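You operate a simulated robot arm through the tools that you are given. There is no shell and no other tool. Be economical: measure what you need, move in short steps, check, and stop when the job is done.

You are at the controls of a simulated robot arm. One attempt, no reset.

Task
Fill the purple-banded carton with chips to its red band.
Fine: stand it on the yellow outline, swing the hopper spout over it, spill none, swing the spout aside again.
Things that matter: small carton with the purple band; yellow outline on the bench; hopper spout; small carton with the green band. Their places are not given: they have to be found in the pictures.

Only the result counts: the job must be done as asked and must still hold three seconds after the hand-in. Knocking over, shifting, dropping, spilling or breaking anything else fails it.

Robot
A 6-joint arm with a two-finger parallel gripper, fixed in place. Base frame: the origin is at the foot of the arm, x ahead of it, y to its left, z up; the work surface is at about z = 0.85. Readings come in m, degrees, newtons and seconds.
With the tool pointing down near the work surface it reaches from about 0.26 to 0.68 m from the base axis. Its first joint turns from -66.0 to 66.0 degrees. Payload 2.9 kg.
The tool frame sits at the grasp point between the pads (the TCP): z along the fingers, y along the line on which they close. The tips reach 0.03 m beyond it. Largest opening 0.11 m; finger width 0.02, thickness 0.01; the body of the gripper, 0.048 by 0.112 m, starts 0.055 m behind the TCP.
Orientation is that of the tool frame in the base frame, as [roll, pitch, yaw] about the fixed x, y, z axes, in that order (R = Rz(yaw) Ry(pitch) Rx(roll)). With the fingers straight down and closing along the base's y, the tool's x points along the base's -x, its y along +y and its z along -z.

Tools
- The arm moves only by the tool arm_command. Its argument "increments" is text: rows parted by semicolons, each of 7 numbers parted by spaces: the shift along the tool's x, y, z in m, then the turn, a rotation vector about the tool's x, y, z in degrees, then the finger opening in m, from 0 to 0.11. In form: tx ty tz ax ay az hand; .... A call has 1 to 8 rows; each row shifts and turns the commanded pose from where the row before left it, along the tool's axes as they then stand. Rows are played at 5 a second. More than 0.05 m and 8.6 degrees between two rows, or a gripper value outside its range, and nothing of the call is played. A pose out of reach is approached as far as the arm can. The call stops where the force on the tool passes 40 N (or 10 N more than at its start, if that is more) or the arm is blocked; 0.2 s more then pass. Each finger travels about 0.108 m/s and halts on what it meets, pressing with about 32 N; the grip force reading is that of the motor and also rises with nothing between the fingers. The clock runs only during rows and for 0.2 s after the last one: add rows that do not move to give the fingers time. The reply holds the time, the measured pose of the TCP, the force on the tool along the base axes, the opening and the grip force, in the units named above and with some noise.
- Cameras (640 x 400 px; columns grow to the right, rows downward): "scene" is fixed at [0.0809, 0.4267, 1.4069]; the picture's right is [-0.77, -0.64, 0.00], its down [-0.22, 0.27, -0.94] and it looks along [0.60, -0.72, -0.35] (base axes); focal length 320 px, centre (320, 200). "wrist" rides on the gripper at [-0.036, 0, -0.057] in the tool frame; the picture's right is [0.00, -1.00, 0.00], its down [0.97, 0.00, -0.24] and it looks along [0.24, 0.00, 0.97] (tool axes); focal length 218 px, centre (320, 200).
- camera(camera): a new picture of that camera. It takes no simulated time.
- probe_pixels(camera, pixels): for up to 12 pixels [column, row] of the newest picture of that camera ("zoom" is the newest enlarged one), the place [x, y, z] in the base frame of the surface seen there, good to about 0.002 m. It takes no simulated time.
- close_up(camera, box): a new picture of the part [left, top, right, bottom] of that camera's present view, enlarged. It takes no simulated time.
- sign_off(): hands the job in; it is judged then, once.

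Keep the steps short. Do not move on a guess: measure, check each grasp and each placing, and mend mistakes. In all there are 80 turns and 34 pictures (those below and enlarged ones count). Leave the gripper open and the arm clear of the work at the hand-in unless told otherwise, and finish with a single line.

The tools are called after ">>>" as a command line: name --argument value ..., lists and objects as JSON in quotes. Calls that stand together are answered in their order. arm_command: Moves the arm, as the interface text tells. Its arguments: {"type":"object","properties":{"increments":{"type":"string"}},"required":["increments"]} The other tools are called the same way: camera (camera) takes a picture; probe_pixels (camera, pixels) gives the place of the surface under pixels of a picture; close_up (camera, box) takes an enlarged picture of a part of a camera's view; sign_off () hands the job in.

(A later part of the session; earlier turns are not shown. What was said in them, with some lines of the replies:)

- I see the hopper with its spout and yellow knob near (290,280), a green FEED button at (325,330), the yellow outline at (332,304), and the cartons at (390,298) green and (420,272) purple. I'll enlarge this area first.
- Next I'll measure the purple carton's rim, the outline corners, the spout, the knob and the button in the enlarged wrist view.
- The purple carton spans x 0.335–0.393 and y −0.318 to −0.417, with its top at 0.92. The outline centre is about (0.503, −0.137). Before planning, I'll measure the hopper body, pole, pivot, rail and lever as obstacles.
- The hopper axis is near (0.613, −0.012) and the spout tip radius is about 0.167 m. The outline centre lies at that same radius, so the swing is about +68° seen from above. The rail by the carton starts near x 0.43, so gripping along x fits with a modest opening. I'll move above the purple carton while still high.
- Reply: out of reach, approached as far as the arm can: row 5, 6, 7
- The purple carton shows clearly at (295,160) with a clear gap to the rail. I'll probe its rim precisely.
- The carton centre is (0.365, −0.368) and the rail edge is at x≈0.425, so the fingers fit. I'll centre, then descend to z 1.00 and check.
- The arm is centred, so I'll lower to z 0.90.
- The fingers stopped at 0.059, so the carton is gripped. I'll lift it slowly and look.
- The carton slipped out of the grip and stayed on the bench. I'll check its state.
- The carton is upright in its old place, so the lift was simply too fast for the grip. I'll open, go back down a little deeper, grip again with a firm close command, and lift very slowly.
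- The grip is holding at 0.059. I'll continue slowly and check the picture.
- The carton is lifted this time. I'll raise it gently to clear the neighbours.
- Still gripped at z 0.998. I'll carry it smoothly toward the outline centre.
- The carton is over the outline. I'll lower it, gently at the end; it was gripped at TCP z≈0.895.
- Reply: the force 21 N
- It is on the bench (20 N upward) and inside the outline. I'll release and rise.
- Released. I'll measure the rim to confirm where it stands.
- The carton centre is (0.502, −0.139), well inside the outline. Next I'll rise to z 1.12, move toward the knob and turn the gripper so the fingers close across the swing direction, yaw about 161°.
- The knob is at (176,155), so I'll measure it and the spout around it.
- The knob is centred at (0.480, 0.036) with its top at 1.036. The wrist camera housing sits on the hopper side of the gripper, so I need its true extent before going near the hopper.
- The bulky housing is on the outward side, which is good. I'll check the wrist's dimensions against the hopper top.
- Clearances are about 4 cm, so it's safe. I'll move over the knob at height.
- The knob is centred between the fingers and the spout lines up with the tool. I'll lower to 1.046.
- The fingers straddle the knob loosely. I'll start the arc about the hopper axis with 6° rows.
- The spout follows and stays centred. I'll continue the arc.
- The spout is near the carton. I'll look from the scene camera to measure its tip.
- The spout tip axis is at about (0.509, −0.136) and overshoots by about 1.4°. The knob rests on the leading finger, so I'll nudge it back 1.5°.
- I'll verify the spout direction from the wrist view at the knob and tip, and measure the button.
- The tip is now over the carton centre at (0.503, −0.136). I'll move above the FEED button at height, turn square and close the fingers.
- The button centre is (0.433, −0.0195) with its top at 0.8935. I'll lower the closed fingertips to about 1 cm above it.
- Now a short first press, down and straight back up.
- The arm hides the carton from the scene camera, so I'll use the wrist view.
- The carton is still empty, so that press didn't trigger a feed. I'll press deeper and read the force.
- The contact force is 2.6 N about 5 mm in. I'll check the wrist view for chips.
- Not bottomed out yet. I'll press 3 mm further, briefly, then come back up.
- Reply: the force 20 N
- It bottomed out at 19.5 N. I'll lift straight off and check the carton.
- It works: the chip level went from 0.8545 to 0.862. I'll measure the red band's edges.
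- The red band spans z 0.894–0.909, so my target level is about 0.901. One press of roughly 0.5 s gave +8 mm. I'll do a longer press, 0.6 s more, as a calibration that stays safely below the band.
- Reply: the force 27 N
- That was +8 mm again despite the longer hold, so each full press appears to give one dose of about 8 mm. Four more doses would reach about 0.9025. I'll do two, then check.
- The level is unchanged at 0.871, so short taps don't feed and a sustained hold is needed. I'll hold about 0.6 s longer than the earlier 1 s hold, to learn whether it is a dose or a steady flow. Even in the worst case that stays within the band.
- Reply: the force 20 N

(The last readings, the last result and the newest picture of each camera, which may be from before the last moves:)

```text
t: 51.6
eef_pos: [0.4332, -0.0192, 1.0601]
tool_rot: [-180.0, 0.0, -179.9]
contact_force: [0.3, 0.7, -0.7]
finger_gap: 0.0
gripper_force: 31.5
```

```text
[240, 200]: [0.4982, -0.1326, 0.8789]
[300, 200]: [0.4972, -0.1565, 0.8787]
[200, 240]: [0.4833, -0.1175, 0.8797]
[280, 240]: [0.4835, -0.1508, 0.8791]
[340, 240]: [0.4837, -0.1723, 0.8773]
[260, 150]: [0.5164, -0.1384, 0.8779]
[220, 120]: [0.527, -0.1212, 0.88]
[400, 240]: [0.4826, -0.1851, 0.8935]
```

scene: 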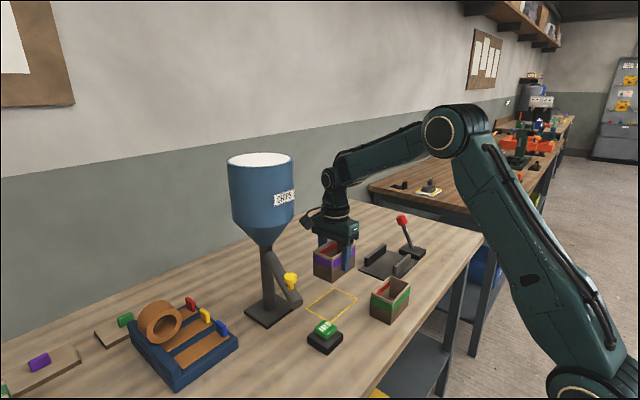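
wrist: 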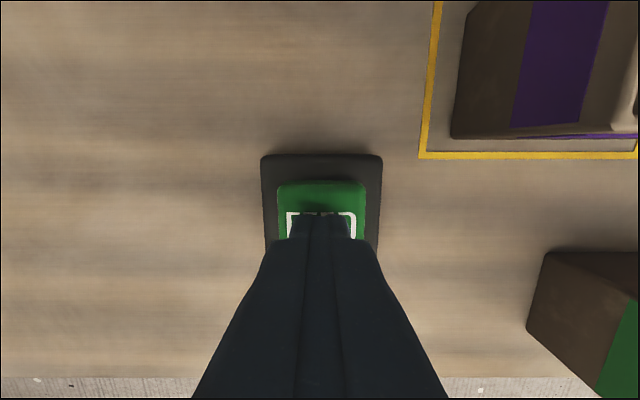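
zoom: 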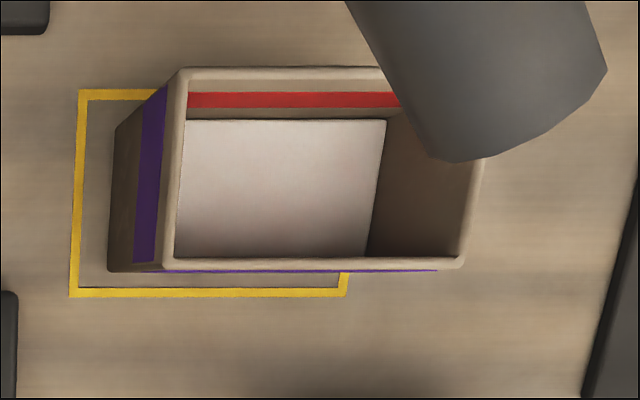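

+8 mm again, to 0.879, so each sustained press gives one dose. Three more should reach about 0.903, mid-band. I'll do two with the same hold, then check.

>>> arm_command --increments "0 0 0.045 0 0 0 0;0 0 0.045 0 0 0 0;0 0 0.036 0 0 0 0"

>>> arm_command --increments "0 0 0.016 0 0 0 0;0 0 0.003 0 0 0 0;0 0 0 0 0 0 0;0 0 0 0 0 0 0;0 0 0 0 0 0 0;0 0 0 0 0 0 0;0 0 0 0 0 0 0;0 0 0 0 0 0 0"

>>> arm_command --increments "0 0 -0.019 0 0 0 0;0 0 0 0 0 0 0;0 0 0 0 0 0 0;0 0 0 0 0 0 0"

>>> arm_command --increments "0 0 0.016 0 0 0 0;0 0 0.003 0 0 0 0;0 0 0 0 0 0 0;0 0 0 0 0 0 0;0 0 0 0 0 0 0;0 0 0 0 0 0 0;0 0 0 0 0 0 0;0 0 0 0 0 0 0"

>>> arm_command --increments "0 0 -0.019 0 0 0 0;0 0 -0.036 0 0 0 0;0 0 -0.045 0 0 0 0;0 0 -0.045 0 0 0 0;0 0 0 0 0 0 0"

>>> close_up --camera "wrist" --box '[340, 40, 580, 190]'

>>> probe_pixels --camera "zoom" --pixels '[[240, 200], [300, 200], [200, 240], [280, 240], [340, 240], [260, 150], [220, 130], [400, 240]]'

```text
t: 52.4
eef_pos: [0.4337, -0.0202, 0.9328]
tool_rot: [180.0, -0.1, 179.9]
contact_force: [1.4, 0.2, 0.0]
finger_gap: 0.0
gripper_force: 32.3
```

```text
t: 54.2
eef_pos: [0.4337, -0.0189, 0.9149]
tool_rot: [179.9, 0.2, -180.0]
contact_force: [-0.4, 3.7, 26.4]
finger_gap: 0.0001
gripper_force: 32.6
```

```text
t: 55.2
eef_pos: [0.4334, -0.0191, 0.9342]
tool_rot: [179.9, 0.0, 179.8]
contact_force: [-0.3, -0.1, -0.5]
finger_gap: 0.0
gripper_force: 32.1
```

```text
t: 57.0
eef_pos: [0.4331, -0.0185, 0.9165]
tool_rot: [180.0, 0.1, 180.0]
contact_force: [-3.4, 4.7, 26.4]
finger_gap: 0.0001
gripper_force: 31.4
```

```text
t: 58.2
eef_pos: [0.4328, -0.0194, 1.061]
tool_rot: [-179.9, 0.0, 179.9]
contact_force: [0.7, 0.2, 0.5]
finger_gap: 0.0
gripper_force: 32.6
```

```text
2.67 times, centred on (460, 115) of wrist
```

zoom: 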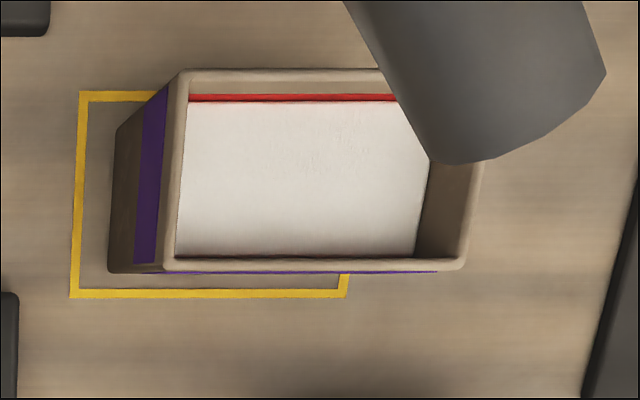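

```text
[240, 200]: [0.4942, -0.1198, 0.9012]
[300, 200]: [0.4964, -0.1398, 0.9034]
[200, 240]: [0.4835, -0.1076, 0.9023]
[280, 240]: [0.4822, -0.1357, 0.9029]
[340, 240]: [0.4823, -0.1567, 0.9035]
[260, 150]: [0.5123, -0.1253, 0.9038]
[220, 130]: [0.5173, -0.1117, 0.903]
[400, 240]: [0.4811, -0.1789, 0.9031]
```

The level is 0.903, inside the red band, so filling is complete. Now I'll swing the spout back: rise, open, turn to yaw −132° and go over the knob at about (0.521, −0.113).

>>> arm_command --increments "0 0 -0.04 0 0 -8 0.03;0 0 -0.04 0 0 -8 0.06;0 0 0 0 0 -8 0.06;0 0 0 0 0 -8 0.06;0 0 0 0 0 -8 0.06;0 0 0 0 0 -8 0.06;0 0 0 0 0 0 0.06"

>>> arm_command --increments "0.0028 -0.0322 0 0 0 0 0.06;0.0028 -0.0322 0 0 0 0 0.06;0.0028 -0.0322 0 0 0 0 0.06;0.0028 -0.032 0 0 0 0 0.06;0 0 0.03 0 0 0 0.06;0 0 0 0 0 0 0.06"

>>> camera --camera "wrist"

>>> probe_pixels --camera "wrist" --pixels '[[320, 205]]'

```text
t: 59.8
eef_pos: [0.4326, -0.0188, 1.1416]
tool_rot: [-180.0, -0.1, -131.9]
contact_force: [-0.3, 0.6, 0.4]
finger_gap: 0.0603
gripper_force: 0.0
```

```text
t: 61.2
eef_pos: [0.5207, -0.1138, 1.1083]
tool_rot: [-180.0, 0.1, -131.9]
contact_force: [0.1, 0.0, 0.0]
finger_gap: 0.06
gripper_force: 0.0
```

```text
3 pictures are left
```

wrist: 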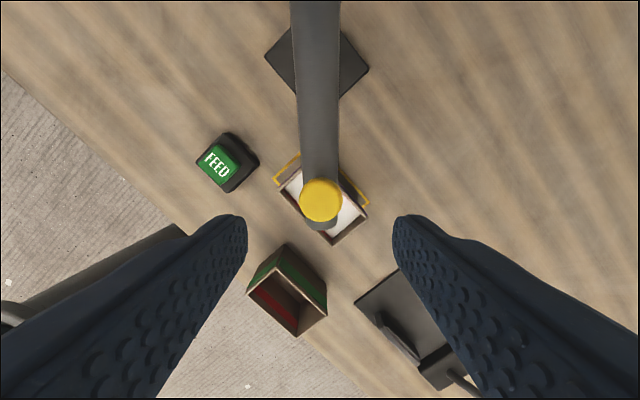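

```text
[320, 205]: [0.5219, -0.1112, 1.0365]
```

The knob is centred at (320,200). I'll lower to z 1.047 and narrow the fingers.

>>> arm_command --increments "0 0 0.03 0 0 0 0.06;0 0 0.02 0 0 0 0.06;0 0 0.011 0 0 0 0.06;0 0 0 0 0 0 0.045;0 0 0 0 0 0 0.034;0 0 0 0 0 0 0.034"

```text
t: 62.6
eef_pos: [0.5202, -0.1135, 1.049]
tool_rot: [180.0, 0.0, -132.1]
contact_force: [-0.5, 0.1, 0.4]
finger_gap: 0.0337
gripper_force: 0.1
```

Straddled. Now the reverse arc back to the aside position, in two calls.

>>> arm_command --increments "-0.0006 0.0146 0 0 0 6 0.034;-0.0006 0.0146 0 0 0 6 0.034;-0.0006 0.0146 0 0 0 6 0.034;-0.0006 0.0146 0 0 0 6 0.034;-0.0006 0.0146 0 0 0 6 0.034;-0.0006 0.0146 0 0 0 6 0.034"

>>> arm_command --increments "-0.0006 0.0146 0 0 0 6 0.034;-0.0006 0.0146 0 0 0 6 0.034;-0.0006 0.0146 0 0 0 6 0.034;-0.0006 0.0146 0 0 0 6 0.034;-0.0006 0.0146 0 0 0 6 0.034;-0.0003 0.007 0 0 0 3 0.034;0 0 0 0 0 0 0.034"

>>> camera --camera "scene"

```text
t: 64.0
eef_pos: [0.4776, -0.0391, 1.0499]
tool_rot: [180.0, 0.0, -168.1]
contact_force: [-0.3, -0.3, -0.1]
finger_gap: 0.0341
gripper_force: 0.2
```

```text
t: 65.6
eef_pos: [0.4823, 0.04, 1.05]
tool_rot: [-180.0, -0.1, 158.9]
contact_force: [0.4, 0.1, 0.2]
finger_gap: 0.0341
gripper_force: 0.0
```

```text
2 pictures are left
```

scene: 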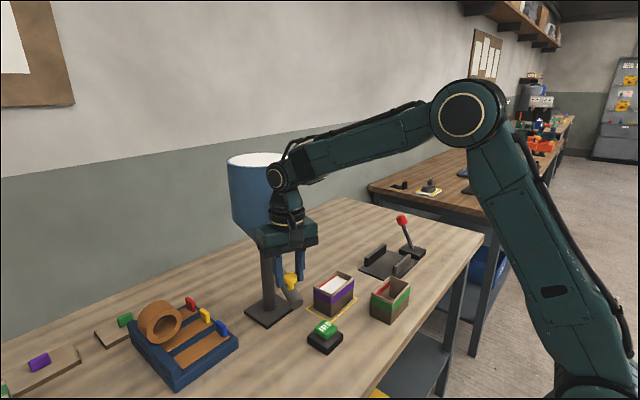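

The spout is back at its original place beside the post and the carton stands full on the outline. I'll open, rise straight up and retreat outward.

>>> arm_command --increments "0 0 0 0 0 0 0.045;0 0 0 0 0 0 0.06;0 0 -0.03 0 0 0 0.06;0 0 -0.04 0 0 0 0.06;0 0 -0.03 0 0 0 0.06;0.04 0 0 0 0 0 0.06;0.04 0 -0.02 0 0 0 0.08;0.04 0 -0.02 0 0 0 0.1"

>>> arm_command --increments "0 0 -0.04 0 0 0 0.11;0 0 -0.04 0 0 0 0.11;0 0 0 0 0 0 0.11;0 0 0 0 0 0 0.11"

>>> close_up --camera "scene" --box '[220, 200, 460, 350]'

>>> probe_pixels --camera "zoom" --pixels '[[188, 205], [205, 278], [300, 240], [310, 225]]'

```text
t: 67.4
eef_pos: [0.3699, 0.0834, 1.1905]
tool_rot: [-180.0, -0.1, 158.8]
contact_force: [0.1, 0.6, 0.4]
finger_gap: 0.0999
gripper_force: 0.0
```

```text
t: 68.4
eef_pos: [0.3699, 0.0832, 1.2686]
tool_rot: [179.9, 0.0, 158.8]
contact_force: [-0.3, -0.1, -0.3]
finger_gap: 0.1101
gripper_force: 0.0
```

```text
2.67 times, centred on (340, 275) of scene
```

zoom: 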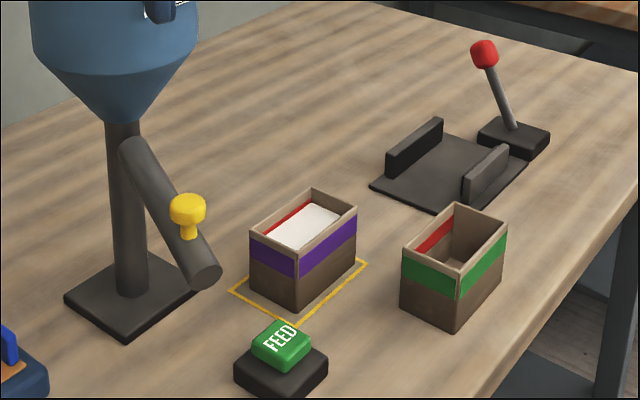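

```text
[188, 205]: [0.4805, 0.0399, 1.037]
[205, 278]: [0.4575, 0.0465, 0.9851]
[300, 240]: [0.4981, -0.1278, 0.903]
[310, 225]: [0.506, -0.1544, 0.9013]
```

The spout is back at its starting place. The carton stands inside the outline with its level at about 0.902, within the red band. I see nothing spilled, the green carton looks undisturbed, and the open gripper is clear, so I'll hand in.

>>> sign_off

```text
The job is handed in.
```

The purple-banded carton stands on the yellow outline, filled to its red band with no spill seen, the spout is swung aside again, and the job is handed in.
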